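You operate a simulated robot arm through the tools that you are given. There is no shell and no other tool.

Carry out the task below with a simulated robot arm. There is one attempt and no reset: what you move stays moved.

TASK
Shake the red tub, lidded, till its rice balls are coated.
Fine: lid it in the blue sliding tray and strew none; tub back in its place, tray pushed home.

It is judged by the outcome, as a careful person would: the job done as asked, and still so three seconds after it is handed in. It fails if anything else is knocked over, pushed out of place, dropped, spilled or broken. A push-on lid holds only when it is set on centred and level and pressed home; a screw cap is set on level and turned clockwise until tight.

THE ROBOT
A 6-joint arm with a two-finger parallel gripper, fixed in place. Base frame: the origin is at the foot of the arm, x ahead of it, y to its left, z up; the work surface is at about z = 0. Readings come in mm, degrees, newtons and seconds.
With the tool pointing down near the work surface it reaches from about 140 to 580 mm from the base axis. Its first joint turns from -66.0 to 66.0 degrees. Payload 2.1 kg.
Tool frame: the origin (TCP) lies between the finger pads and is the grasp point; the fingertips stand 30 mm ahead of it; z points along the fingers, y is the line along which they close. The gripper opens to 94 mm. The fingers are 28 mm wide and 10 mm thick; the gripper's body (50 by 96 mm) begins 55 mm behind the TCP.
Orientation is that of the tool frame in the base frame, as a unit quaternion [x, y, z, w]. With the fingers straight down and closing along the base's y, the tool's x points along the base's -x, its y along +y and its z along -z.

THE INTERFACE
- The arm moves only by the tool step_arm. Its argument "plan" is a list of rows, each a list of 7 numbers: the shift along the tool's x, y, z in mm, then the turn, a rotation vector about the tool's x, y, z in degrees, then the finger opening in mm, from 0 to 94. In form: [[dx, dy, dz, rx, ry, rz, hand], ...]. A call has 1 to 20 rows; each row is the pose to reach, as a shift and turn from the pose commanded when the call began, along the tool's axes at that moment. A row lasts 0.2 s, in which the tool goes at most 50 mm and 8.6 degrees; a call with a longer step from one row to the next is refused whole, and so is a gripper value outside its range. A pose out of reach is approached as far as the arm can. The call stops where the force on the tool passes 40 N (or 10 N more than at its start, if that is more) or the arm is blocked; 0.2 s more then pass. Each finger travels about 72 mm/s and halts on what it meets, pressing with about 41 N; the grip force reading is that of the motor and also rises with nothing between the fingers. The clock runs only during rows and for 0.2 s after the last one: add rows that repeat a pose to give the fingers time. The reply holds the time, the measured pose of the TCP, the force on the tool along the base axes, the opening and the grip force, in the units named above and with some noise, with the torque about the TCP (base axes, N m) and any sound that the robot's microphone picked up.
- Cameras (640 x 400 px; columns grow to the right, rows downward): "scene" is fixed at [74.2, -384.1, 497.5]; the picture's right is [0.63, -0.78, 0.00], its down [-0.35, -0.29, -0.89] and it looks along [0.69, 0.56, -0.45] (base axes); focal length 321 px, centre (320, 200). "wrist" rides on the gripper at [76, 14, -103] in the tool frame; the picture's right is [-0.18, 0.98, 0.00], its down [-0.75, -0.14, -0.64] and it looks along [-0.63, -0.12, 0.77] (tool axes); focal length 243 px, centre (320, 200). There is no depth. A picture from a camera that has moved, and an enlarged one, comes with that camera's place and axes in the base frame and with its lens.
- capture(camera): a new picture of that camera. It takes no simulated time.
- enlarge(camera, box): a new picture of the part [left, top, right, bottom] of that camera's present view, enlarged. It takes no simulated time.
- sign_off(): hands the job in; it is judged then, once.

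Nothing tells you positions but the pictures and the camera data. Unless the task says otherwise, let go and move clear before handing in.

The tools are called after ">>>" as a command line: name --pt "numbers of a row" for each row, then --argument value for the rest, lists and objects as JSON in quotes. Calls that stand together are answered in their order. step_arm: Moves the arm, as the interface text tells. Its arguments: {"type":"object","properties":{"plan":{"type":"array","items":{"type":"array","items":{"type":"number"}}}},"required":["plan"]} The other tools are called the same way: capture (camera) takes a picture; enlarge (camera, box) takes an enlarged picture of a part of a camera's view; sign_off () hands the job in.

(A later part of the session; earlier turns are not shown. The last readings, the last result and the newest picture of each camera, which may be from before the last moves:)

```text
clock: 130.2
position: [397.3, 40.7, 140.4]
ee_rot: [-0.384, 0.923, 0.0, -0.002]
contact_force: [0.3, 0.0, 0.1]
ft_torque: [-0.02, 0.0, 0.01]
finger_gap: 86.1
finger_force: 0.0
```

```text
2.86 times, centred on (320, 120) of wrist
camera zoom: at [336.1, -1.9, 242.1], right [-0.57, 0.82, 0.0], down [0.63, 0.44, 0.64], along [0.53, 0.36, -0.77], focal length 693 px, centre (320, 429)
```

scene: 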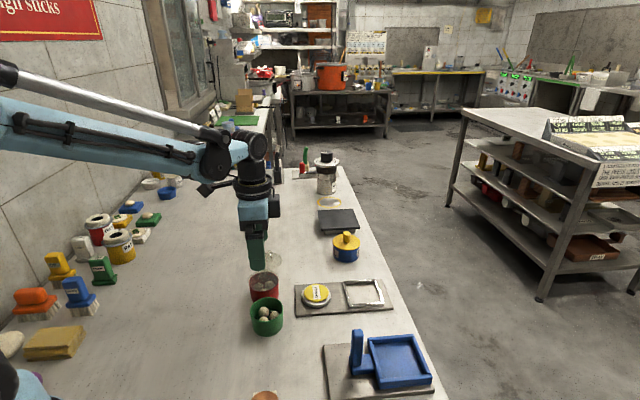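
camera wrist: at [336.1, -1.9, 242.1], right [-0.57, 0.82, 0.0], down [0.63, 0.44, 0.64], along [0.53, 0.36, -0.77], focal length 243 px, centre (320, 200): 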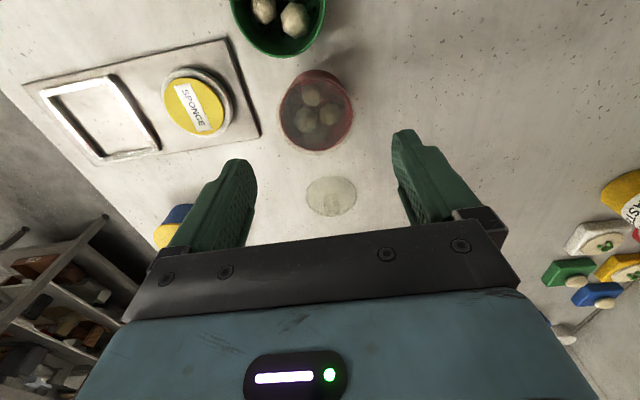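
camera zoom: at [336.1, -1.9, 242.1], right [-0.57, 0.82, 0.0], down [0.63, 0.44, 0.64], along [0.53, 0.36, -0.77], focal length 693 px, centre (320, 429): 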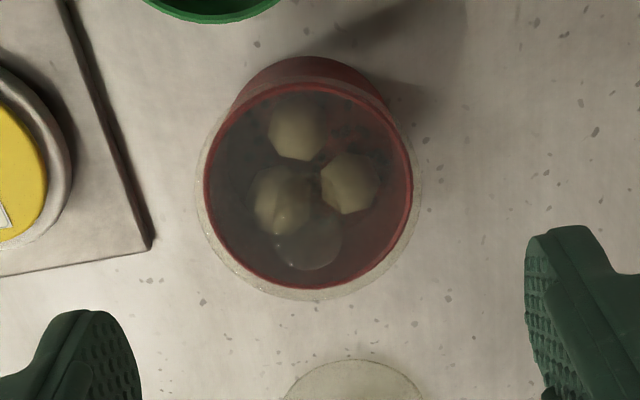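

The lid is well centred on the tub. I'll adjust by 3.7 mm and come down around the tub.

>>> step_arm --pt "-1 -3.7 15 0 0 0 86" --pt "-1 -3.7 35 0 0 0 86" --pt "-1 -3.7 55 0 0 0 86" --pt "-1 -3.7 75 0 0 0 86" --pt "-1 -3.7 88 0 0 0 86" --pt "-1 -3.7 97 0 0 0 86" --pt "-1 -3.7 97 0 0 0 86"

>>> capture --camera "wrist"

>>> enlarge --camera "scene" --box '[210, 230, 330, 340]'

```text
clock: 131.8
position: [402.9, 38.9, 42.1]
ee_rot: [-0.384, 0.923, 0.001, -0.001]
contact_force: [0.2, 0.0, -0.9]
ft_torque: [-0.02, 0.01, 0.01]
finger_gap: 85.9
finger_force: 0.1
```

```text
taken
camera wrist: at [339.2, -3.4, 144.5], right [-0.57, 0.82, 0.0], down [0.63, 0.43, 0.64], along [0.53, 0.36, -0.77], focal length 243 px, centre (320, 200)
```

wrist: 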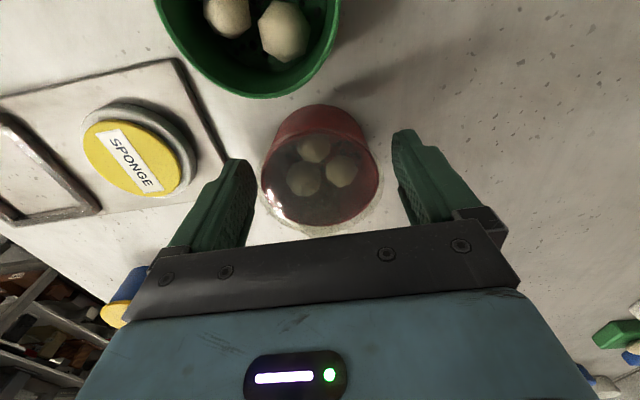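

```text
3.64 times, centred on (270, 285) of scene
camera zoom: at [74.2, -384.1, 497.5], right [0.63, -0.78, 0.0], down [-0.35, -0.29, -0.89], along [0.69, 0.56, -0.45], focal length 1166 px, centre (502, -109)
```

zoom: 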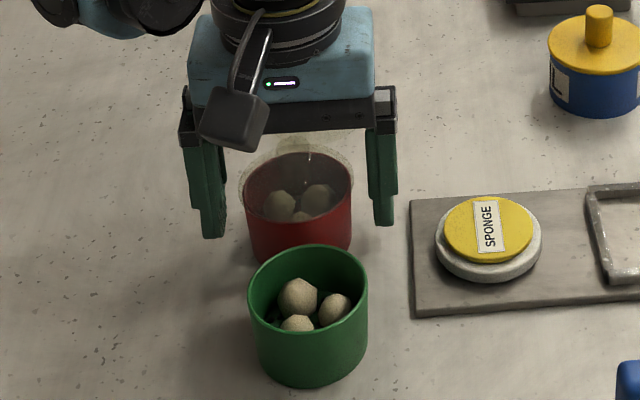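

>>> step_arm --pt "0 0 0 0 0 0 76" --pt "0 0 0 0 0 0 68" --pt "0 0 0 0 0 0 60" --pt "0 0 0 0 0 0 40" --pt "0 0 0 0 0 0 20" --pt "0 0 0 0 0 0 20"

>>> step_arm --pt "0 0 -2 0 0 0 20" --pt "0 0 -6 0 0 0 20" --pt "0 0 -10 0 0 0 20" --pt "0 0 -10 0 0 0 20"

>>> enlarge --camera "wrist" --box '[230, 90, 410, 240]'

>>> enlarge --camera "scene" --box '[210, 230, 330, 340]'

```text
clock: 133.2
position: [401.4, 38.2, 43.9]
ee_rot: [-0.383, 0.924, 0.0, -0.002]
contact_force: [-0.2, 0.4, -0.6]
ft_torque: [0.0, 0.0, -0.01]
finger_gap: 64.4
finger_force: 40.9
```

```text
clock: 134.2
position: [401.6, 37.3, 54.0]
ee_rot: [-0.383, 0.924, 0.0, -0.002]
contact_force: [0.1, 0.3, -0.9]
ft_torque: [0.0, 0.02, 0.04]
finger_gap: 64.1
finger_force: 41.1
```

```text
2.67 times, centred on (320, 165) of wrist
camera zoom: at [338.9, -3.7, 154.8], right [-0.57, 0.82, 0.0], down [0.63, 0.43, 0.64], along [0.53, 0.36, -0.77], focal length 647 px, centre (320, 293)
```

zoom: 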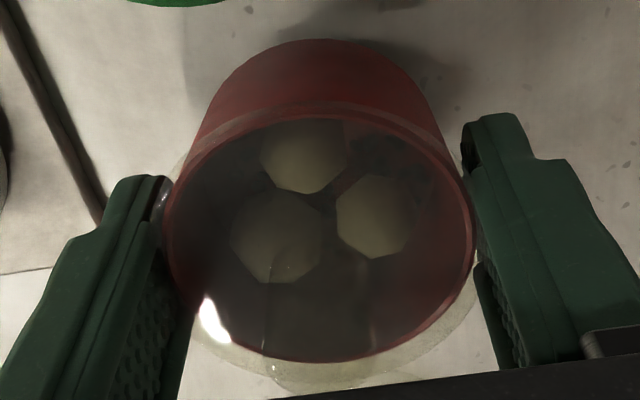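

```text
3.64 times, centred on (270, 285) of scene
camera zoom: at [74.2, -384.1, 497.5], right [0.63, -0.78, 0.0], down [-0.35, -0.29, -0.89], along [0.69, 0.56, -0.45], focal length 1166 px, centre (502, -109)
```

zoom: 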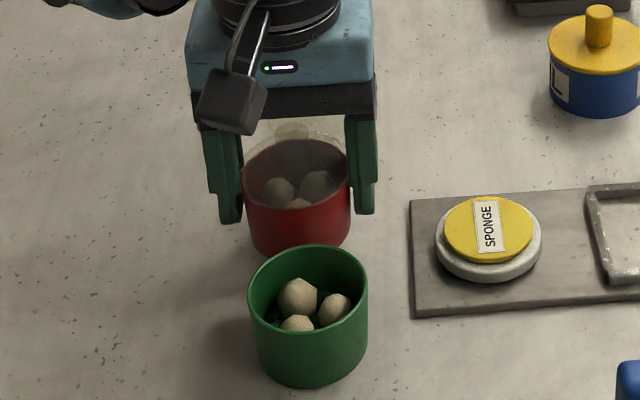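

The side grip holds on the lid's rim. I'll lift higher and try a shake run with this grip.

>>> step_arm --pt "0 0 -6 0 0 0 20" --pt "0 0 -16 0 0 0 20" --pt "0 0 -30 0 0 0 20" --pt "0 0 -50 0 0 0 20" --pt "0 0 -70 0 0 0 20" --pt "0 0 -90 0 0 0 20" --pt "0 0 -110 0 0 0 20" --pt "0 0 -130 0 0 0 20" --pt "0 0 -140 0 0 0 20" --pt "0 0 -140 0 0 0 20"

>>> enlarge --camera "wrist" --box '[230, 90, 410, 240]'

>>> step_arm --pt "20 0 0 0 0 0 0" --pt "-20 0 0 0 0 0 0" --pt "20 0 0 0 0 0 0" --pt "-20 0 0 0 0 0 0" --pt "20 0 0 0 0 0 0" --pt "-20 0 0 0 0 0 0" --pt "20 0 0 0 0 0 0" --pt "-20 0 0 0 0 0 0" --pt "20 0 0 0 0 0 0" --pt "-20 0 0 0 0 0 0" --pt "0 0 0 0 0 0 0"

>>> enlarge --camera "wrist" --box '[230, 90, 410, 240]'

```text
clock: 136.4
position: [401.1, 38.0, 192.3]
ee_rot: [-0.384, 0.923, 0.001, -0.002]
contact_force: [-0.7, 0.1, -1.2]
ft_torque: [0.0, 0.01, 0.0]
finger_gap: 64.0
finger_force: 41.2
```

```text
2.67 times, centred on (320, 165) of wrist
camera zoom: at [339.8, -4.4, 294.7], right [-0.57, 0.82, 0.0], down [0.63, 0.43, 0.64], along [0.53, 0.36, -0.77], focal length 647 px, centre (320, 293)
```

zoom: 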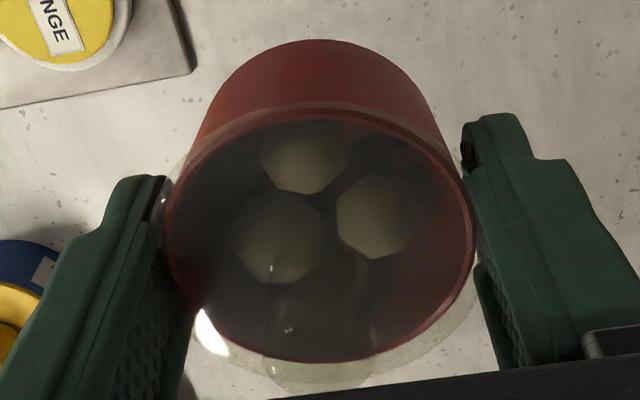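

```text
clock: 138.8
position: [403.3, 38.4, 193.6]
ee_rot: [-0.383, 0.924, 0.001, -0.002]
contact_force: [-0.9, -0.6, -0.8]
ft_torque: [0.0, 0.04, 0.04]
finger_gap: 64.4
finger_force: 41.1
```

```text
2.67 times, centred on (320, 165) of wrist
camera zoom: at [340.3, -3.5, 294.1], right [-0.57, 0.82, 0.0], down [0.63, 0.43, 0.64], along [0.53, 0.36, -0.77], focal length 647 px, centre (320, 293)
```

zoom: 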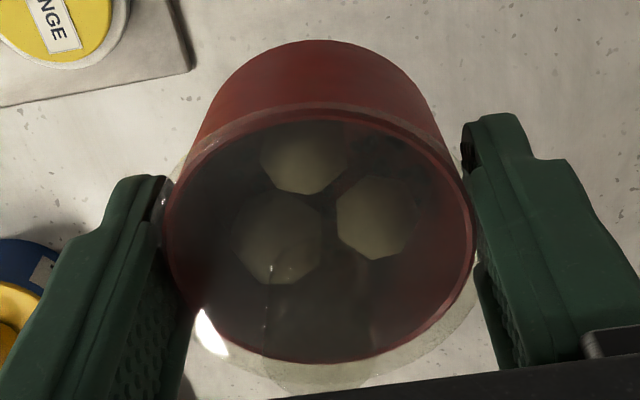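

The side grip is steady and gives a clear view. I'll do a full-stroke vertical run now.

>>> step_arm --pt "0 0 -40 0 0 0 0" --pt "0 0 8 0 0 0 0" --pt "0 0 -40 0 0 0 0" --pt "0 0 8 0 0 0 0" --pt "0 0 -40 0 0 0 0" --pt "0 0 8 0 0 0 0" --pt "0 0 -40 0 0 0 0" --pt "0 0 8 0 0 0 0" --pt "0 0 -40 0 0 0 0" --pt "0 0 8 0 0 0 0" --pt "0 0 -40 0 0 0 0" --pt "0 0 8 0 0 0 0" --pt "0 0 -40 0 0 0 0" --pt "0 0 8 0 0 0 0" --pt "0 0 -20 0 0 0 0" --pt "0 0 0 0 0 0 0"

>>> enlarge --camera "wrist" --box '[230, 90, 410, 240]'

```text
clock: 142.2
position: [404.4, 37.6, 193.3]
ee_rot: [-0.384, 0.923, 0.001, -0.001]
contact_force: [0.1, 0.1, -2.2]
ft_torque: [0.0, 0.0, 0.04]
finger_gap: 64.3
finger_force: 41.0
```

```text
2.67 times, centred on (320, 165) of wrist
camera zoom: at [341.5, -4.9, 296.5], right [-0.57, 0.82, 0.0], down [0.63, 0.43, 0.64], along [0.53, 0.36, -0.77], focal length 647 px, centre (320, 293)
```

zoom: 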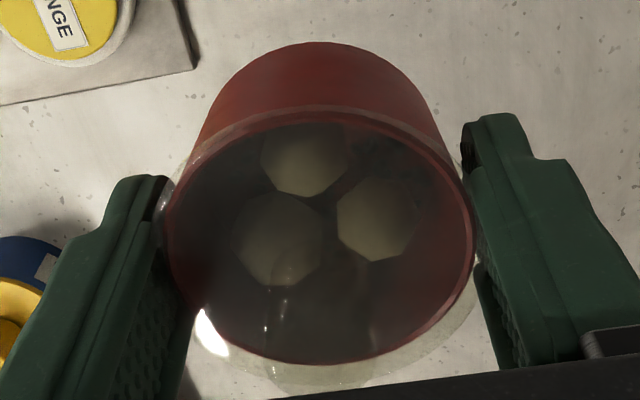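

>>> enlarge --camera "wrist" --box '[280, 115, 365, 185]'

>>> enlarge --camera "scene" --box '[220, 190, 290, 250]'

```text
5.71 times, centred on (322, 150) of wrist
camera zoom: at [341.5, -4.9, 296.5], right [-0.57, 0.82, 0.0], down [0.63, 0.43, 0.64], along [0.53, 0.36, -0.77], focal length 1386 px, centre (306, 486)
```

zoom: 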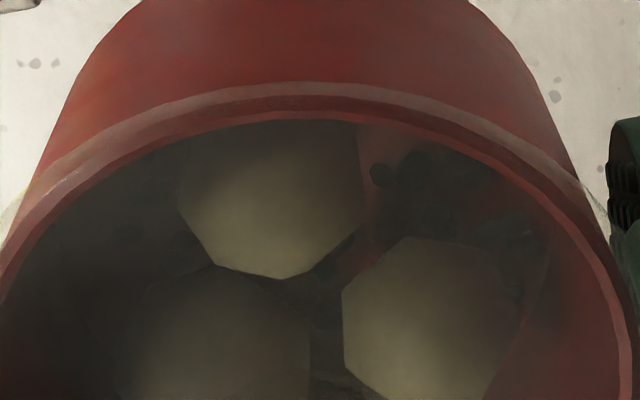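

```text
6.67 times, centred on (255, 220) of scene
camera zoom: at [74.2, -384.1, 497.5], right [0.63, -0.78, 0.0], down [-0.35, -0.29, -0.89], along [0.69, 0.56, -0.45], focal length 2137 px, centre (753, 67)
```

zoom: 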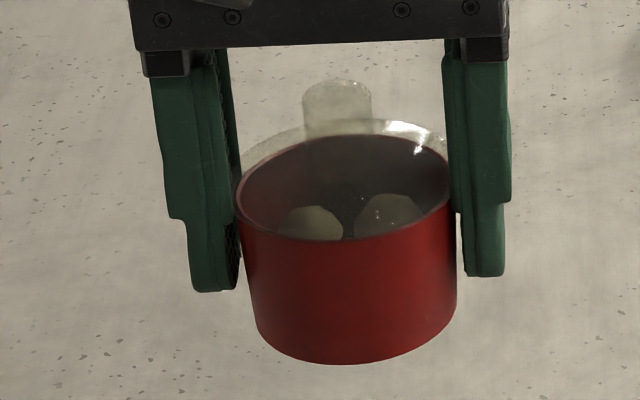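

There's still no visible coating. Straight strokes may not be what counts, so I'll try rocking the tub side to side repeatedly.

>>> step_arm --pt "0 0 0 8.4 0 0 0" --pt "0 0 0 16.8 0 0 0" --pt "0 0 0 25 0 0 0" --pt "0 0 0 33 0 0 0" --pt "0 0 0 25 0 0 0" --pt "0 0 0 16.8 0 0 0" --pt "0 0 0 8.4 0 0 0" --pt "0 0 0 0 0 0 0" --pt "0 0 0 -8.4 0 0 0" --pt "0 0 0 -16.8 0 0 0" --pt "0 0 0 -25 0 0 0" --pt "0 0 0 -33 0 0 0" --pt "0 0 0 -25 0 0 0" --pt "0 0 0 -16.8 0 0 0" --pt "0 0 0 -8.4 0 0 0" --pt "0 0 0 0 0 0 0"

>>> capture --camera "wrist"

>>> enlarge --camera "wrist" --box '[230, 90, 410, 240]'

```text
clock: 145.6
position: [402.3, 38.4, 193.3]
ee_rot: [-0.384, 0.923, -0.001, -0.002]
contact_force: [-0.4, 0.1, -1.4]
ft_torque: [0.02, 0.0, -0.01]
finger_gap: 64.3
finger_force: 40.9
```

```text
taken
camera wrist: at [339.6, -3.8, 294.6], right [-0.57, 0.82, 0.0], down [0.63, 0.44, 0.64], along [0.53, 0.36, -0.77], focal length 243 px, centre (320, 200)
```

wrist: 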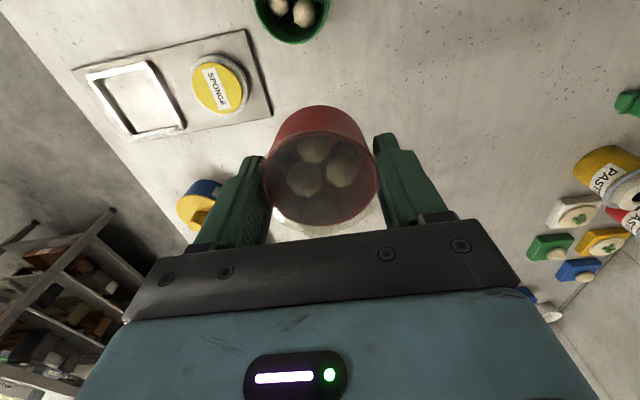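

```text
2.67 times, centred on (320, 165) of wrist
camera zoom: at [339.6, -3.8, 294.6], right [-0.57, 0.82, 0.0], down [0.63, 0.44, 0.64], along [0.53, 0.36, -0.77], focal length 647 px, centre (320, 293)
```

zoom: 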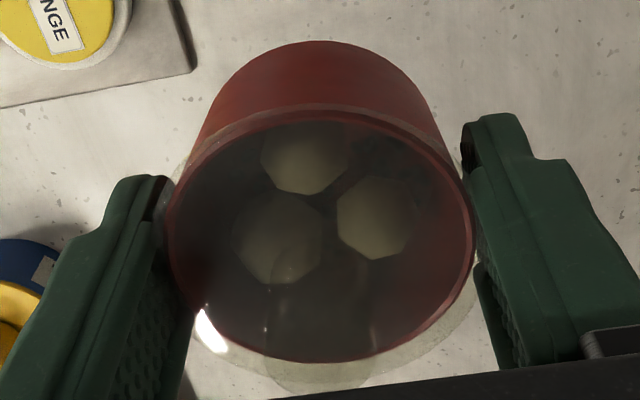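

The grip is steady and there's no change yet. I've only done a couple of dozen strokes with this grip, so I'll continue with long full-stroke runs and keep checking.

>>> step_arm --pt "24 0 0 0 0 0 0" --pt "-24 0 0 0 0 0 0" --pt "24 0 0 0 0 0 0" --pt "-24 0 0 0 0 0 0" --pt "24 0 0 0 0 0 0" --pt "-24 0 0 0 0 0 0" --pt "24 0 0 0 0 0 0" --pt "-24 0 0 0 0 0 0" --pt "24 0 0 0 0 0 0" --pt "-24 0 0 0 0 0 0" --pt "24 0 0 0 0 0 0" --pt "-24 0 0 0 0 0 0" --pt "24 0 0 0 0 0 0" --pt "-24 0 0 0 0 0 0" --pt "24 0 0 0 0 0 0" --pt "-24 0 0 0 0 0 0" --pt "24 0 0 0 0 0 0" --pt "-24 0 0 0 0 0 0" --pt "24 0 0 0 0 0 0" --pt "0 0 0 0 0 0 0"

>>> step_arm --pt "0 24 0 0 0 0 0" --pt "0 -24 0 0 0 0 0" --pt "0 24 0 0 0 0 0" --pt "0 -24 0 0 0 0 0" --pt "0 24 0 0 0 0 0" --pt "0 -24 0 0 0 0 0" --pt "0 24 0 0 0 0 0" --pt "0 -24 0 0 0 0 0" --pt "0 24 0 0 0 0 0" --pt "0 -24 0 0 0 0 0" --pt "0 24 0 0 0 0 0" --pt "0 -24 0 0 0 0 0" --pt "0 24 0 0 0 0 0" --pt "0 -24 0 0 0 0 0" --pt "0 24 0 0 0 0 0" --pt "0 -24 0 0 0 0 0" --pt "0 24 0 0 0 0 0" --pt "0 -24 0 0 0 0 0" --pt "0 24 0 0 0 0 0" --pt "0 0 0 0 0 0 0"

>>> enlarge --camera "wrist" --box '[230, 90, 410, 240]'

```text
clock: 149.8
position: [398.3, 39.8, 194.0]
ee_rot: [-0.383, 0.924, 0.0, -0.003]
contact_force: [0.1, -0.4, -1.6]
ft_torque: [-0.02, 0.01, 0.0]
finger_gap: 64.3
finger_force: 40.7
```

```text
clock: 154.0
position: [404.8, 40.0, 192.2]
ee_rot: [-0.384, 0.923, 0.0, -0.002]
contact_force: [0.9, -0.2, -0.6]
ft_torque: [0.02, 0.01, -0.04]
finger_gap: 64.2
finger_force: 41.3
```

```text
2.67 times, centred on (320, 165) of wrist
camera zoom: at [342.3, -2.0, 294.6], right [-0.57, 0.82, 0.0], down [0.63, 0.43, 0.64], along [0.53, 0.36, -0.77], focal length 647 px, centre (320, 293)
```

zoom: 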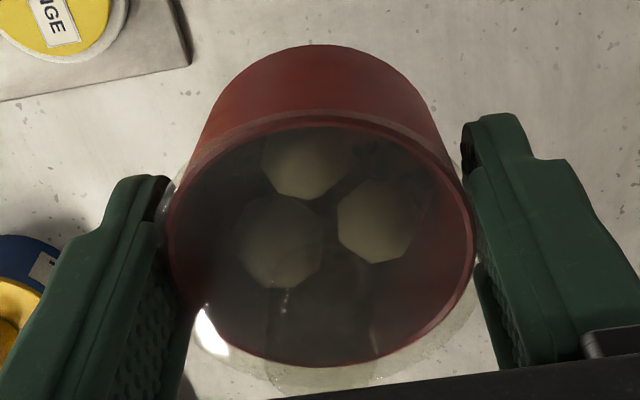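

Still nothing. I'll try really tumbling it: raise it and tip it well past horizontal, step by step, watching what the arm can reach.

>>> step_arm --pt "0 0 -35 0 0 0 0" --pt "0 0 -70 0 0 0 0" --pt "0 0 -100 5.8 -5.8 0 0" --pt "0 0 -110 11.6 -11.6 0 0" --pt "0 0 -110 17.4 -17.4 0 0" --pt "0 0 -110 23.2 -23.2 0 0" --pt "0 0 -110 29 -29 0 0" --pt "0 0 -110 34.8 -34.8 0 0" --pt "0 0 -110 40.6 -40.6 0 0" --pt "0 0 -110 46.4 -46.4 0 0" --pt "0 0 -110 52.2 -52.2 0 0" --pt "0 0 -110 58 -58 0 0" --pt "0 0 -110 63.6 -63.6 0 0" --pt "0 0 -110 63.6 -63.6 0 0"

>>> capture --camera "wrist"

>>> capture --camera "scene"

```text
clock: 157.0
position: [403.1, 38.6, 303.2]
ee_rot: [-0.272, 0.654, -0.268, 0.653]
contact_force: [0.3, 1.6, -2.2]
ft_torque: [0.0, 0.04, -0.01]
finger_gap: 64.0
finger_force: 40.6
```

```text
taken
camera wrist: at [300.9, -3.4, 238.8], right [-0.01, 0.83, -0.56], down [-0.64, 0.43, 0.64], along [0.77, 0.37, 0.53], focal length 243 px, centre (320, 200)
```

wrist: 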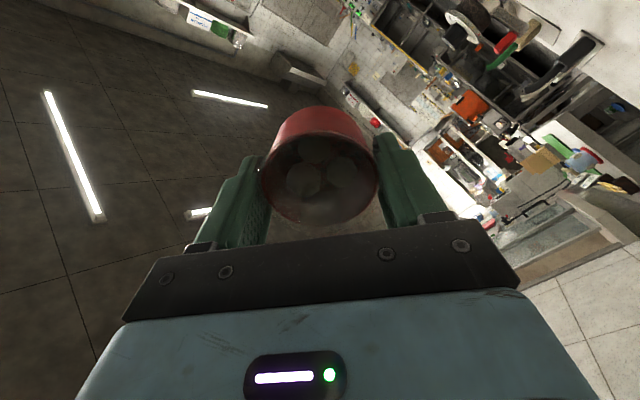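

```text
taken
```

scene: 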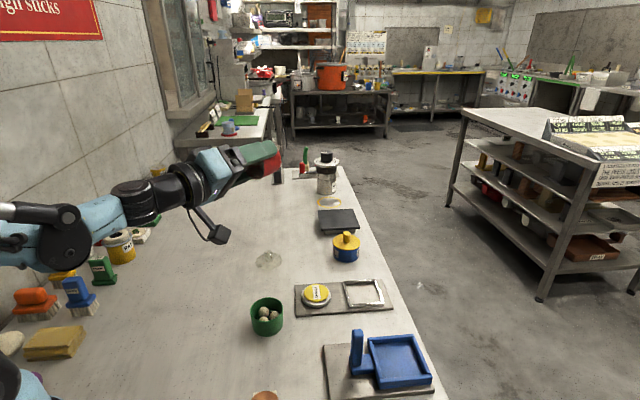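

The arm reached 90° without trouble. I'll continue tipping toward upside-down.

>>> step_arm --pt "0 0 0 5.8 -5.8 0 0" --pt "0 0 0 11.6 -11.6 0 0" --pt "0 0 0 17.4 -17.4 0 0" --pt "0 0 0 23.2 -23.2 0 0" --pt "0 0 0 29 -29 0 0" --pt "0 0 0 34.8 -34.8 0 0" --pt "0 0 0 40.6 -40.6 0 0" --pt "0 0 0 40.6 -40.6 0 0"

>>> capture --camera "wrist"

>>> capture --camera "scene"

```text
clock: 158.8
position: [405.2, 87.7, 324.2]
ee_rot: [-0.084, 0.283, -0.374, 0.879]
contact_force: [0.2, -0.1, -1.3]
ft_torque: [0.0, 0.02, 0.0]
finger_gap: 64.2
finger_force: 40.3
out of reach, approached as far as the arm can: row 4, 5, 6, 7, 8
```

```text
taken
camera wrist: at [400.7, 52.0, 200.6], right [0.49, 0.82, -0.27], down [-0.87, 0.47, -0.15], along [0.0, 0.31, 0.95], focal length 243 px, centre (320, 200)
```

wrist: 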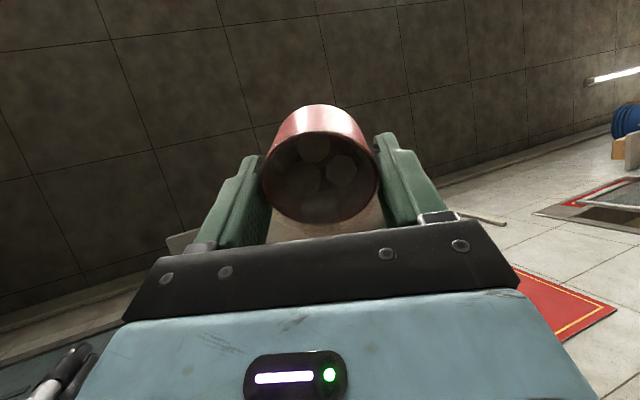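

```text
taken
```

scene: 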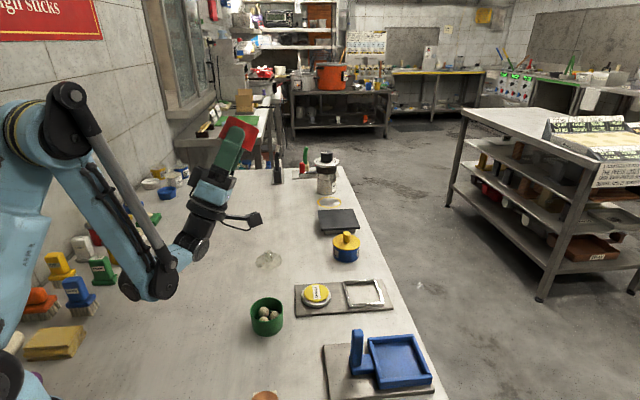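

>>> enlarge --camera "wrist" --box '[240, 95, 400, 235]'

>>> enlarge --camera "scene" --box '[60, 80, 300, 320]'

```text
2.86 times, centred on (320, 165) of wrist
camera zoom: at [400.7, 52.0, 200.6], right [0.49, 0.82, -0.27], down [-0.87, 0.47, -0.15], along [0.0, 0.31, 0.95], focal length 693 px, centre (320, 300)
```

zoom: 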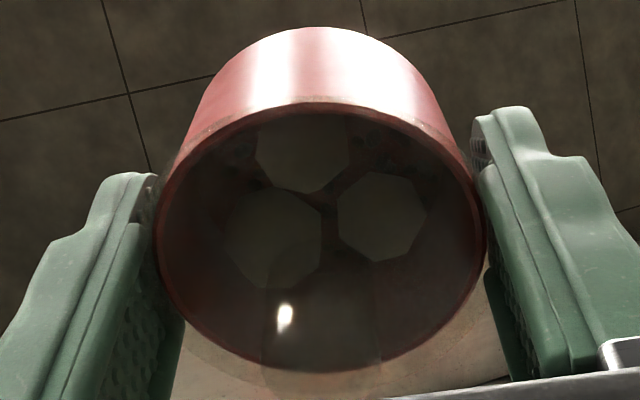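

```text
1.67 times, centred on (180, 200) of scene
camera zoom: at [74.2, -384.0, 497.5], right [0.63, -0.78, 0.0], down [-0.35, -0.29, -0.89], along [0.69, 0.56, -0.45], focal length 534 px, centre (553, 200)
```

zoom: 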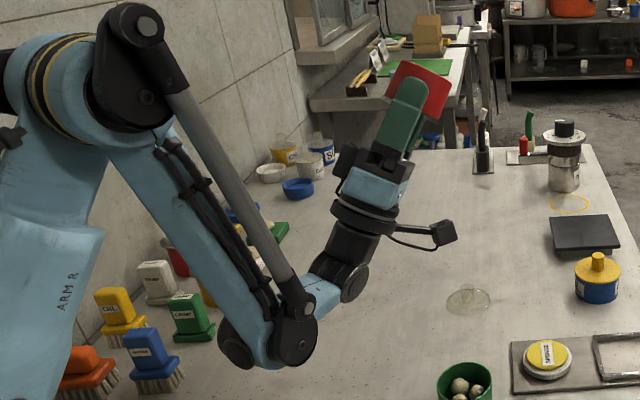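

No change even nearly upside down. I'll return the same way to level.

>>> step_arm --pt "0 0 0 -5.8 5.8 0 0" --pt "0 0 0 -11.6 11.6 0 0" --pt "0 0 0 -17.4 17.4 0 0" --pt "0 0 0 -23.2 23.2 0 0" --pt "0 0 0 -29 29 0 0" --pt "0 0 0 -34.8 34.8 0 0" --pt "0 0 0 -40.6 40.6 0 0" --pt "0 0 0 -40.6 40.6 0 0"

>>> capture --camera "scene"

```text
clock: 160.6
position: [406.3, 90.0, 324.9]
ee_rot: [-0.249, 0.674, -0.259, 0.645]
contact_force: [-0.4, -0.4, -1.8]
ft_torque: [0.0, 0.0, 0.01]
finger_gap: 64.2
finger_force: 41.1
```

```text
taken
```

scene: 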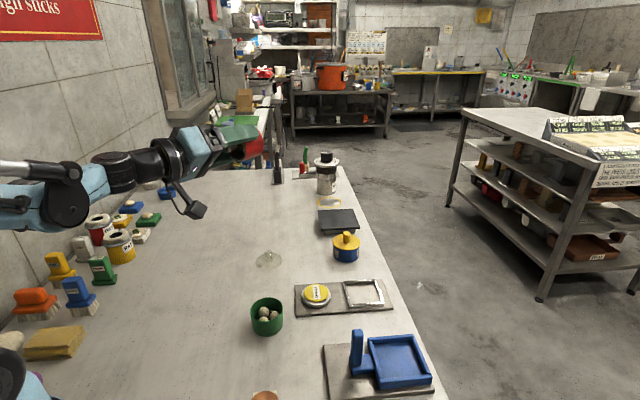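

>>> step_arm --pt "0 0 0 -5.8 5.8 0 0" --pt "0 0 0 -11.6 11.6 0 0" --pt "0 0 0 -17.4 17.4 0 0" --pt "0 0 0 -23.2 23.2 0 0" --pt "0 0 0 -29 29 0 0" --pt "0 0 0 -34.8 34.8 0 0" --pt "0 0 0 -40.6 40.6 0 0" --pt "0 0 0 -46.4 46.4 0 0" --pt "0 0 0 -52.2 52.2 0 0" --pt "0 0 0 -58 58 0 0" --pt "0 0 0 -63.6 63.6 0 0" --pt "0 0 0 -63.6 63.6 0 0"

>>> enlarge --camera "wrist" --box '[230, 90, 410, 240]'

>>> capture --camera "scene"

```text
clock: 163.2
position: [407.6, 90.1, 325.1]
ee_rot: [-0.367, 0.93, 0.031, -0.005]
contact_force: [0.7, -0.6, -1.3]
ft_torque: [0.0, 0.0, 0.0]
finger_gap: 64.2
finger_force: 40.8
```

```text
2.67 times, centred on (320, 165) of wrist
camera zoom: at [345.5, 44.8, 426.2], right [-0.54, 0.84, 0.06], down [0.67, 0.38, 0.64], along [0.52, 0.39, -0.76], focal length 647 px, centre (320, 293)
```

zoom: 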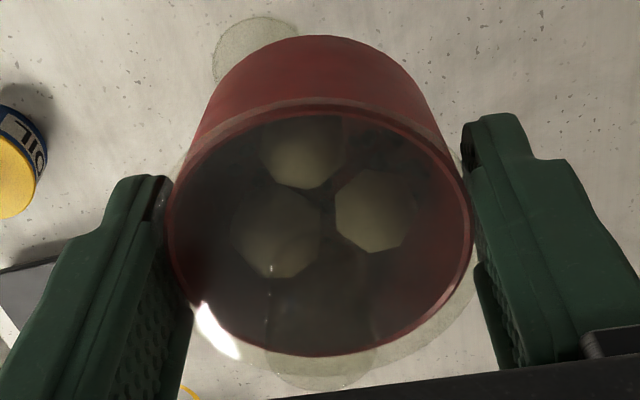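

```text
taken
```

scene: 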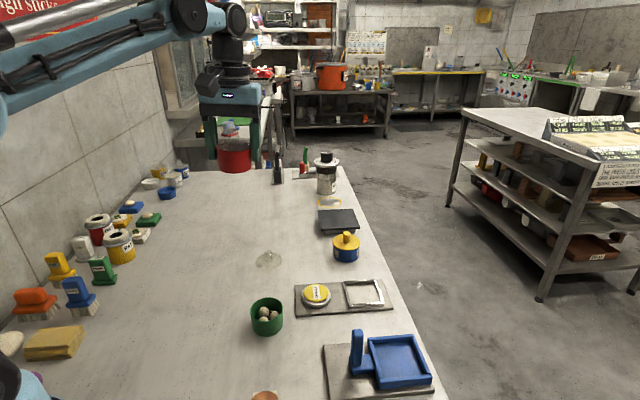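

The tub is still held well. I'll level the tool and bring the tub near the scene camera, to inspect the lid seat and the balls up close.

>>> step_arm --pt "15 -3 0 1.8 0.4 0 0" --pt "45 -8 0 3.52 0.77 0 0" --pt "85 -15 0 3.52 0.77 0 0" --pt "125 -23 0 3.52 0.77 0 0" --pt "165 -30 0 3.52 0.77 0 0" --pt "205 -38 0 3.52 0.77 0 0" --pt "245 -45 0 3.52 0.77 0 0" --pt "275 -51 0 3.52 0.77 0 0" --pt "290 -54 0 3.52 0.77 0 0" --pt "293.5 -54.2 0 3.52 0.77 0 0" --pt "293.5 -54.2 0 3.52 0.77 0 0"

>>> capture --camera "scene"

```text
clock: 165.6
position: [230.3, -150.4, 318.0]
ee_rot: [-0.368, 0.93, -0.001, 0.002]
contact_force: [-0.3, 0.3, -0.7]
ft_torque: [0.02, -0.03, 0.0]
finger_gap: 64.3
finger_force: 40.9
```

```text
taken
```

scene: 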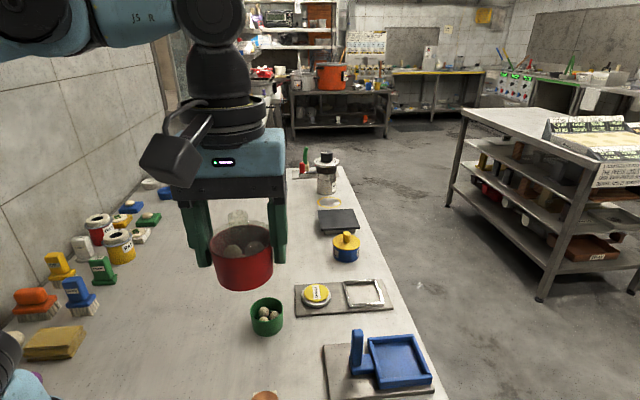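

>>> enlarge --camera "scene" --box '[195, 200, 295, 300]'

>>> enlarge --camera "wrist" --box '[260, 110, 380, 200]'

```text
4.00 times, centred on (245, 250) of scene
camera zoom: at [74.2, -384.1, 497.5], right [0.63, -0.78, 0.0], down [-0.35, -0.29, -0.89], along [0.69, 0.56, -0.45], focal length 1282 px, centre (620, 0)
```

zoom: 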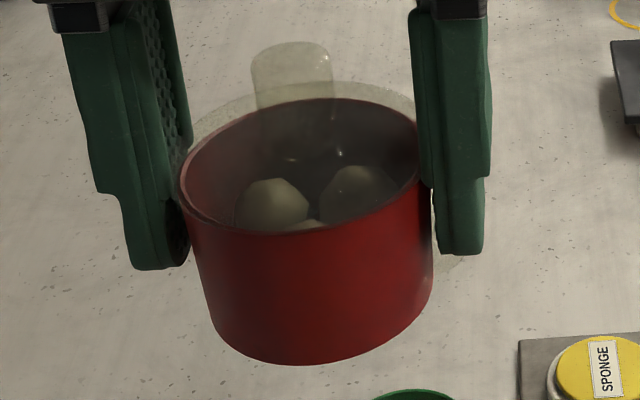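

```text
4.44 times, centred on (320, 155) of wrist
camera zoom: at [165.6, -190.5, 418.8], right [-0.54, 0.84, 0.0], down [0.64, 0.41, 0.64], along [0.54, 0.34, -0.77], focal length 1078 px, centre (320, 400)
```

zoom: 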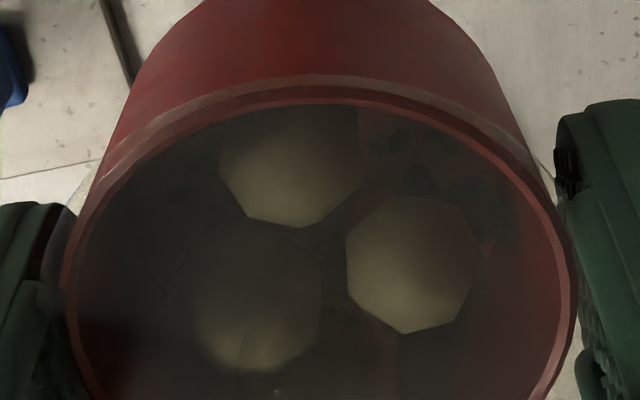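

The lid is seated well, but the balls are uncoated. The arm may smooth out short strokes, so I'll try long, fast sweeps of about 150 mm over clear space.

>>> step_arm --pt "-20 20 10 0 0 0 0" --pt "-50 50 20 0 0 0 0" --pt "-80 80 30 0 0 0 0" --pt "-110 105 40 0 0 0 0" --pt "-110 105 40 0 0 0 0"

>>> step_arm --pt "0 48 0 0 0 0 0" --pt "0 0 0 0 0 0 0" --pt "0 -48 0 0 0 0 0" --pt "0 -96 0 0 0 0 0" --pt "0 -48 0 0 0 0 0" --pt "0 0 0 0 0 0 0" --pt "0 48 0 0 0 0 0" --pt "0 0 0 0 0 0 0" --pt "0 -48 0 0 0 0 0" --pt "0 -96 0 0 0 0 0" --pt "0 -48 0 0 0 0 0" --pt "0 0 0 0 0 0 0" --pt "0 48 0 0 0 0 0" --pt "0 0 0 0 0 0 0" --pt "0 -48 0 0 0 0 0" --pt "0 -96 0 0 0 0 0" --pt "0 -48 0 0 0 0 0" --pt "0 0 0 0 0 0 0" --pt "0 0 0 0 0 0 0"

>>> enlarge --camera "wrist" --box '[230, 90, 410, 240]'

>>> capture --camera "scene"

```text
clock: 166.8
position: [236.6, 1.4, 276.9]
ee_rot: [-0.367, 0.93, -0.002, 0.002]
contact_force: [-0.1, -1.0, -1.1]
ft_torque: [0.0, 0.0, 0.02]
finger_gap: 64.2
finger_force: 41.0
```

```text
clock: 170.8
position: [238.0, 4.2, 278.6]
ee_rot: [-0.367, 0.93, -0.001, 0.002]
contact_force: [-0.1, -0.7, -1.6]
ft_torque: [0.01, -0.01, -0.06]
finger_gap: 64.3
finger_force: 40.9
```

```text
2.67 times, centred on (320, 165) of wrist
camera zoom: at [172.4, -36.2, 379.8], right [-0.54, 0.84, 0.0], down [0.64, 0.41, 0.64], along [0.54, 0.34, -0.77], focal length 647 px, centre (320, 293)
```

zoom: 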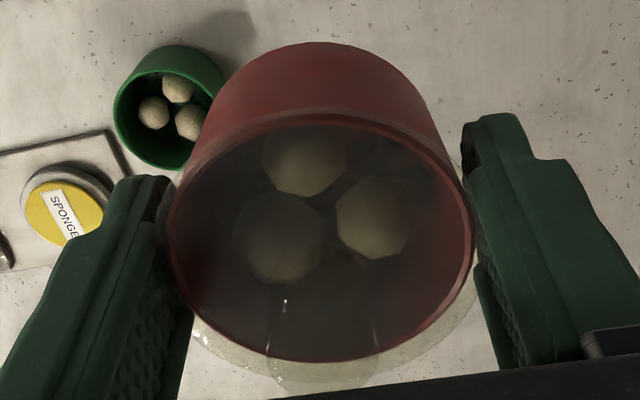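

```text
taken
```

scene: 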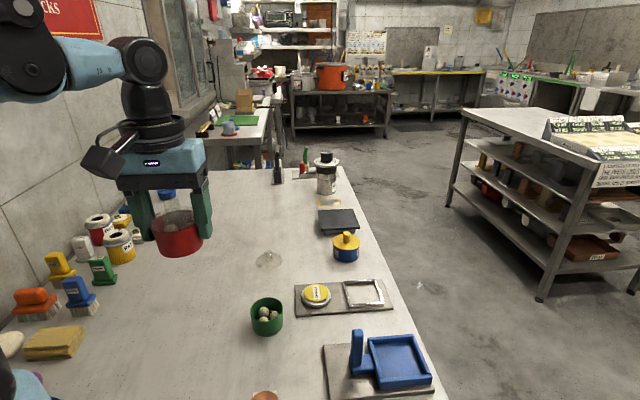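

Nothing yet. With this firmer grip I'll try long vertical strokes of about 145 mm at full speed.

>>> step_arm --pt "0 0 49 0 0 0 0" --pt "0 0 98 0 0 0 0" --pt "0 0 49 0 0 0 0" --pt "0 0 0 0 0 0 0" --pt "0 0 -49 0 0 0 0" --pt "0 0 0 0 0 0 0" --pt "0 0 49 0 0 0 0" --pt "0 0 98 0 0 0 0" --pt "0 0 49 0 0 0 0" --pt "0 0 0 0 0 0 0" --pt "0 0 -49 0 0 0 0" --pt "0 0 0 0 0 0 0" --pt "0 0 49 0 0 0 0" --pt "0 0 98 0 0 0 0" --pt "0 0 49 0 0 0 0" --pt "0 0 0 0 0 0 0" --pt "0 0 -49 0 0 0 0" --pt "0 0 0 0 0 0 0" --pt "0 0 0 0 0 0 0"

>>> enlarge --camera "wrist" --box '[230, 90, 410, 240]'

```text
clock: 174.8
position: [240.4, 2.8, 276.6]
ee_rot: [-0.368, 0.93, -0.002, 0.002]
contact_force: [-0.4, 0.2, -0.4]
ft_torque: [-0.01, -0.01, 0.01]
finger_gap: 64.2
finger_force: 41.2
```

```text
2.67 times, centred on (320, 165) of wrist
camera zoom: at [176.1, -37.6, 377.8], right [-0.54, 0.84, 0.0], down [0.64, 0.41, 0.64], along [0.54, 0.34, -0.77], focal length 647 px, centre (320, 293)
```

zoom: 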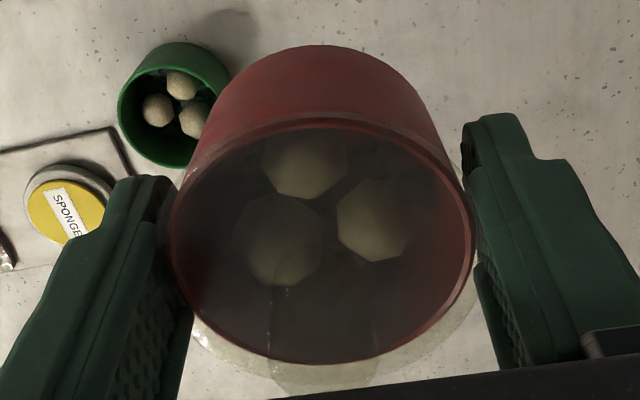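

I still see no clear change. I'll set the tub down on its own place, which has to be done anyway, so I can look at the balls without the gripper's shadow.

>>> step_arm --pt "9 -42 10 0 0 -1 0" --pt "18.4 -85.5 30 0 0 -1.9 0" --pt "18.4 -85.5 70 0 0 -1.9 0" --pt "18.4 -85.5 110 0 0 -1.9 0" --pt "18.4 -85.5 150 0 0 -1.9 0" --pt "18.4 -85.5 185 0 0 -1.9 0" --pt "18.4 -85.5 205 0 0 -1.9 0" --pt "18.4 -85.5 215 0 0 -1.9 0" --pt "18.4 -85.5 215 0 0 -1.9 0"

>>> capture --camera "wrist"

>>> enlarge --camera "scene" --box '[190, 260, 320, 390]'

```text
clock: 176.8
position: [286.1, -75.9, 62.2]
ee_rot: [-0.383, 0.924, -0.002, 0.001]
contact_force: [0.1, -0.8, -0.5]
ft_torque: [0.0, -0.02, 0.01]
finger_gap: 64.5
finger_force: 41.4
```

```text
taken
camera wrist: at [222.1, -118.4, 163.5], right [-0.57, 0.82, 0.0], down [0.63, 0.43, 0.64], along [0.53, 0.36, -0.77], focal length 243 px, centre (320, 200)
```

wrist: 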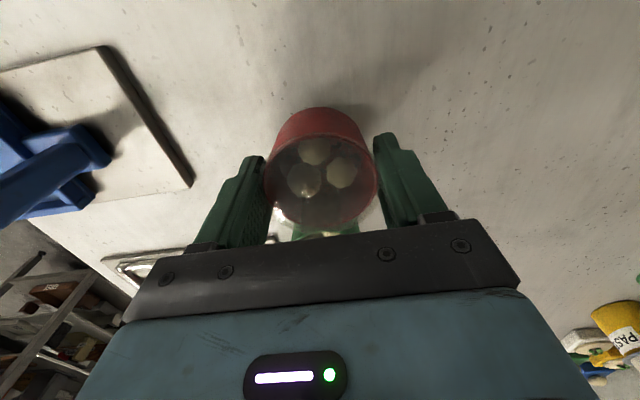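

```text
3.08 times, centred on (255, 325) of scene
camera zoom: at [74.2, -384.1, 497.5], right [0.63, -0.78, 0.0], down [-0.35, -0.29, -0.89], along [0.69, 0.56, -0.45], focal length 986 px, centre (520, -185)
```

zoom: 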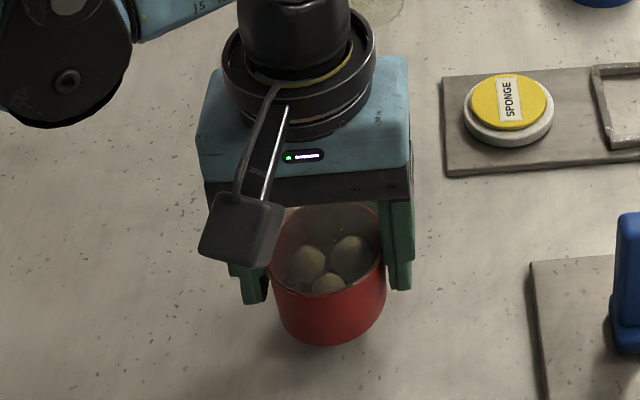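

>>> step_arm --pt "0 0 0 0 0 0 0"

>>> step_arm --pt "0 0 0 0 0 0 0"

>>> step_arm --pt "0 0 0 0 0 0 0"

>>> step_arm --pt "0 0 0 0 0 0 0"

>>> step_arm --pt "0 0 0 0 0 0 0"

```text
clock: 177.2
position: [285.9, -75.6, 61.2]
ee_rot: [-0.383, 0.924, -0.001, 0.001]
contact_force: [-0.4, 0.7, -1.3]
ft_torque: [-0.01, -0.04, 0.0]
finger_gap: 64.7
finger_force: 41.0
```

```text
clock: 177.6
position: [285.2, -75.5, 62.1]
ee_rot: [-0.382, 0.924, -0.001, 0.002]
contact_force: [0.3, -0.2, -1.0]
ft_torque: [0.01, 0.01, -0.01]
finger_gap: 64.1
finger_force: 41.3
```

```text
clock: 178.0
position: [285.8, -75.6, 61.5]
ee_rot: [-0.384, 0.923, -0.002, 0.001]
contact_force: [0.5, -0.1, -1.0]
ft_torque: [0.0, 0.03, 0.01]
finger_gap: 64.3
finger_force: 41.0
```

```text
clock: 178.4
position: [285.3, -75.7, 62.3]
ee_rot: [-0.383, 0.924, -0.001, 0.001]
contact_force: [0.0, 0.5, -1.3]
ft_torque: [0.03, 0.0, -0.02]
finger_gap: 64.3
finger_force: 40.8
```

```text
clock: 178.8
position: [284.8, -75.4, 62.2]
ee_rot: [-0.383, 0.924, -0.001, 0.002]
contact_force: [-0.1, 0.5, -2.1]
ft_torque: [-0.02, 0.03, 0.02]
finger_gap: 64.3
finger_force: 40.5
```

The tool is about 3.5 mm off the original pick pose. I'll correct that and check the view against the original grip.

>>> step_arm --pt "-1.3 3.3 0 0 0 0 0" --pt "-1.3 3.3 0 0 0 0 0"

>>> enlarge --camera "wrist" --box '[240, 100, 400, 240]'

>>> enlarge --camera "scene" --box '[210, 290, 310, 380]'

```text
clock: 179.4
position: [283.5, -72.7, 62.8]
ee_rot: [-0.382, 0.924, -0.001, 0.002]
contact_force: [-0.3, 0.1, -0.9]
ft_torque: [0.0, -0.01, 0.02]
finger_gap: 64.3
finger_force: 41.2
```

```text
2.86 times, centred on (320, 170) of wrist
camera zoom: at [219.8, -114.2, 163.6], right [-0.57, 0.82, 0.0], down [0.63, 0.43, 0.64], along [0.53, 0.36, -0.77], focal length 693 px, centre (320, 286)
```

zoom: 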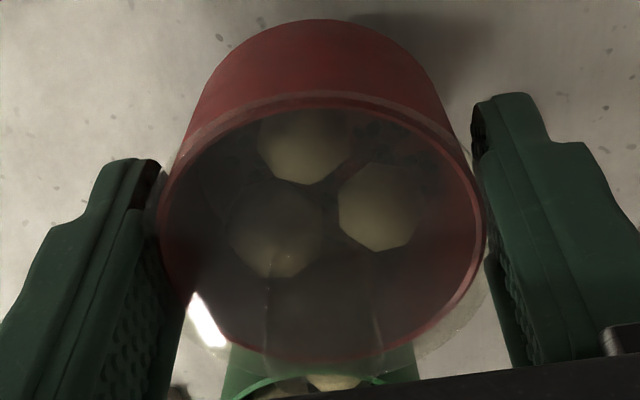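

```text
4.44 times, centred on (260, 335) of scene
camera zoom: at [74.2, -384.1, 497.5], right [0.63, -0.78, 0.0], down [-0.35, -0.29, -0.89], along [0.69, 0.56, -0.45], focal length 1425 px, centre (587, -400)
```

zoom: 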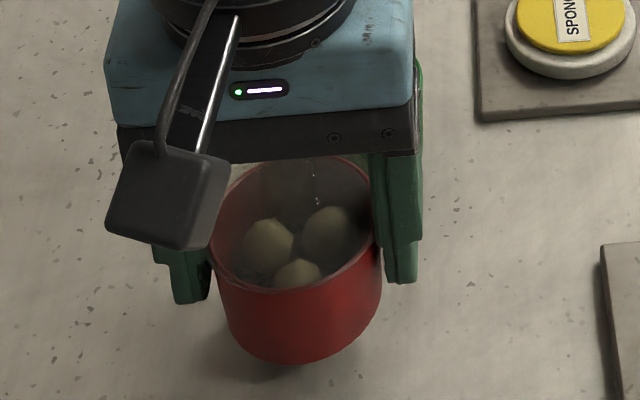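

>>> enlarge --camera "scene" --box '[240, 320, 300, 365]'

>>> enlarge --camera "wrist" --box '[285, 120, 365, 180]'

```text
8.89 times, centred on (270, 342) of scene
camera zoom: at [74.2, -384.1, 497.5], right [0.63, -0.78, 0.0], down [-0.35, -0.29, -0.89], along [0.69, 0.56, -0.45], focal length 2849 px, centre (764, -1067)
```

zoom: 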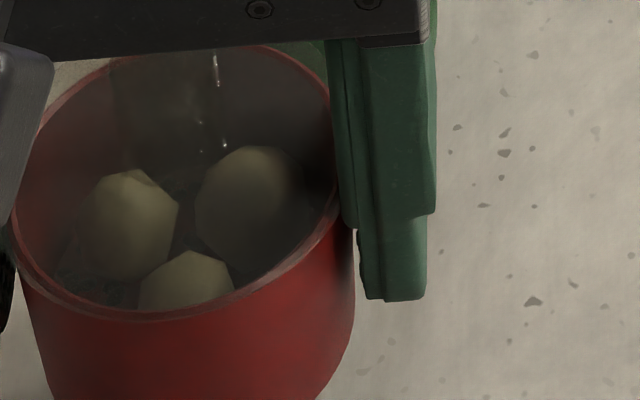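

```text
6.67 times, centred on (325, 150) of wrist
camera zoom: at [219.8, -114.2, 163.6], right [-0.57, 0.82, 0.0], down [0.63, 0.43, 0.64], along [0.53, 0.36, -0.77], focal length 1618 px, centre (287, 533)
```

zoom: 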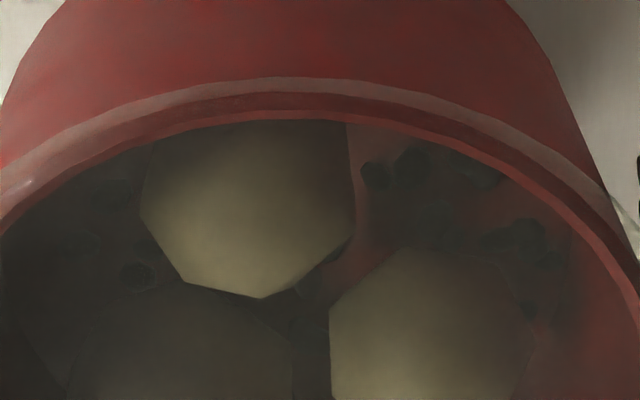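

The balls are plain and the dark coating is still on the tub floor, so it isn't coated yet. I'll lift again and do a long series of 100 mm full-speed strokes, back to back.

>>> step_arm --pt "0 0 -20 0 0 0 0" --pt "0 0 -60 0 0 0 0" --pt "0 0 -100 0 0 0 0" --pt "0 0 -140 0 0 0 0" --pt "0 0 -170 0 0 0 0" --pt "0 0 -180 0 0 0 0"

>>> step_arm --pt "49 0 0 0 0 0 0" --pt "0 0 0 0 0 0 0" --pt "-49 0 0 0 0 0 0" --pt "0 0 0 0 0 0 0" --pt "49 0 0 0 0 0 0" --pt "0 0 0 0 0 0 0" --pt "-49 0 0 0 0 0 0" --pt "0 0 0 0 0 0 0" --pt "49 0 0 0 0 0 0" --pt "0 0 0 0 0 0 0" --pt "-49 0 0 0 0 0 0" --pt "0 0 0 0 0 0 0" --pt "49 0 0 0 0 0 0" --pt "0 0 0 0 0 0 0" --pt "-49 0 0 0 0 0 0" --pt "0 0 0 0 0 0 0" --pt "49 0 0 0 0 0 0" --pt "0 0 0 0 0 0 0" --pt "-49 0 0 0 0 0 0" --pt "0 0 0 0 0 0 0"

>>> step_arm --pt "49 0 0 0 0 0 0" --pt "0 0 0 0 0 0 0" --pt "-49 0 0 0 0 0 0" --pt "0 0 0 0 0 0 0" --pt "49 0 0 0 0 0 0" --pt "0 0 0 0 0 0 0" --pt "-49 0 0 0 0 0 0" --pt "0 0 0 0 0 0 0" --pt "49 0 0 0 0 0 0" --pt "0 0 0 0 0 0 0" --pt "-49 0 0 0 0 0 0" --pt "0 0 0 0 0 0 0" --pt "49 0 0 0 0 0 0" --pt "0 0 0 0 0 0 0" --pt "-49 0 0 0 0 0 0" --pt "0 0 0 0 0 0 0" --pt "49 0 0 0 0 0 0" --pt "0 0 0 0 0 0 0" --pt "-49 0 0 0 0 0 0" --pt "0 0 0 0 0 0 0"

>>> enlarge --camera "wrist" --box '[240, 100, 400, 240]'

```text
clock: 180.8
position: [281.6, -69.3, 242.7]
ee_rot: [-0.382, 0.924, -0.002, 0.001]
contact_force: [-0.9, 0.0, -0.8]
ft_torque: [-0.01, -0.01, 0.03]
finger_gap: 64.3
finger_force: 40.8
```

```text
clock: 185.0
position: [285.7, -67.6, 243.7]
ee_rot: [-0.384, 0.923, -0.002, 0.001]
contact_force: [0.5, -0.5, -1.2]
ft_torque: [-0.03, -0.01, 0.04]
finger_gap: 64.1
finger_force: 41.1
```

```text
clock: 189.2
position: [280.7, -73.1, 239.5]
ee_rot: [-0.383, 0.924, -0.001, 0.001]
contact_force: [0.0, 0.3, -1.8]
ft_torque: [0.02, -0.01, 0.05]
finger_gap: 64.1
finger_force: 40.6
```

```text
2.86 times, centred on (320, 170) of wrist
camera zoom: at [218.1, -115.0, 342.2], right [-0.57, 0.82, 0.0], down [0.63, 0.43, 0.64], along [0.53, 0.36, -0.77], focal length 693 px, centre (320, 286)
```

zoom: 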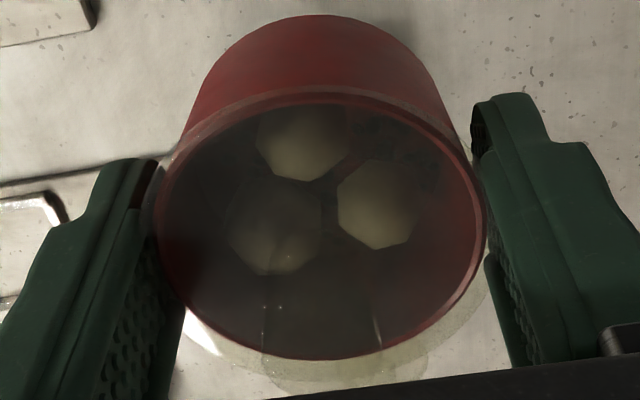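

>>> enlarge --camera "wrist" --box '[270, 190, 390, 245]'

>>> enlarge --camera "scene" --box '[215, 215, 295, 285]'

```text
5.33 times, centred on (330, 218) of wrist
camera zoom: at [218.1, -115.0, 342.2], right [-0.57, 0.82, 0.0], down [0.63, 0.43, 0.64], along [0.53, 0.36, -0.77], focal length 1294 px, centre (267, 107)
```

zoom: 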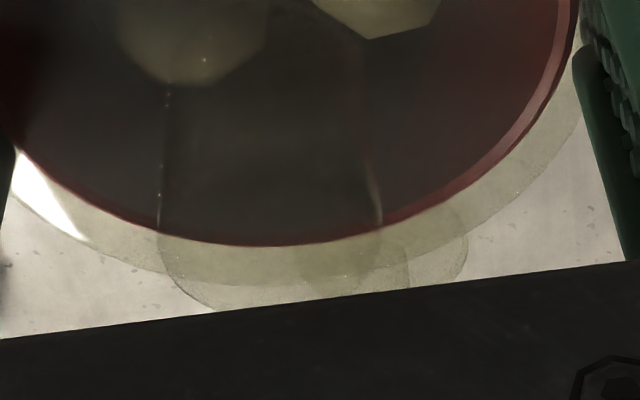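

```text
5.71 times, centred on (255, 250) of scene
camera zoom: at [74.3, -384.0, 497.5], right [0.63, -0.78, 0.0], down [-0.35, -0.29, -0.89], along [0.69, 0.56, -0.45], focal length 1832 px, centre (691, -86)
```

zoom: 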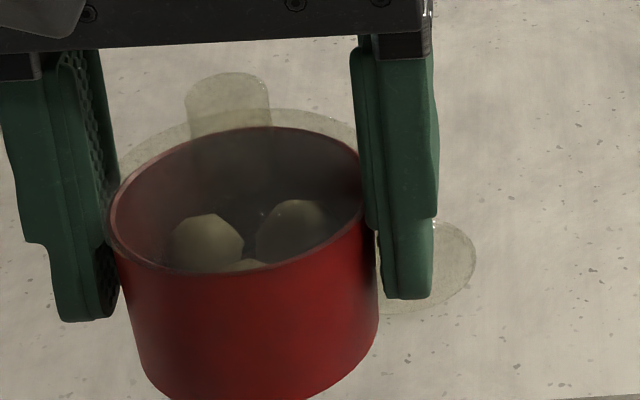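

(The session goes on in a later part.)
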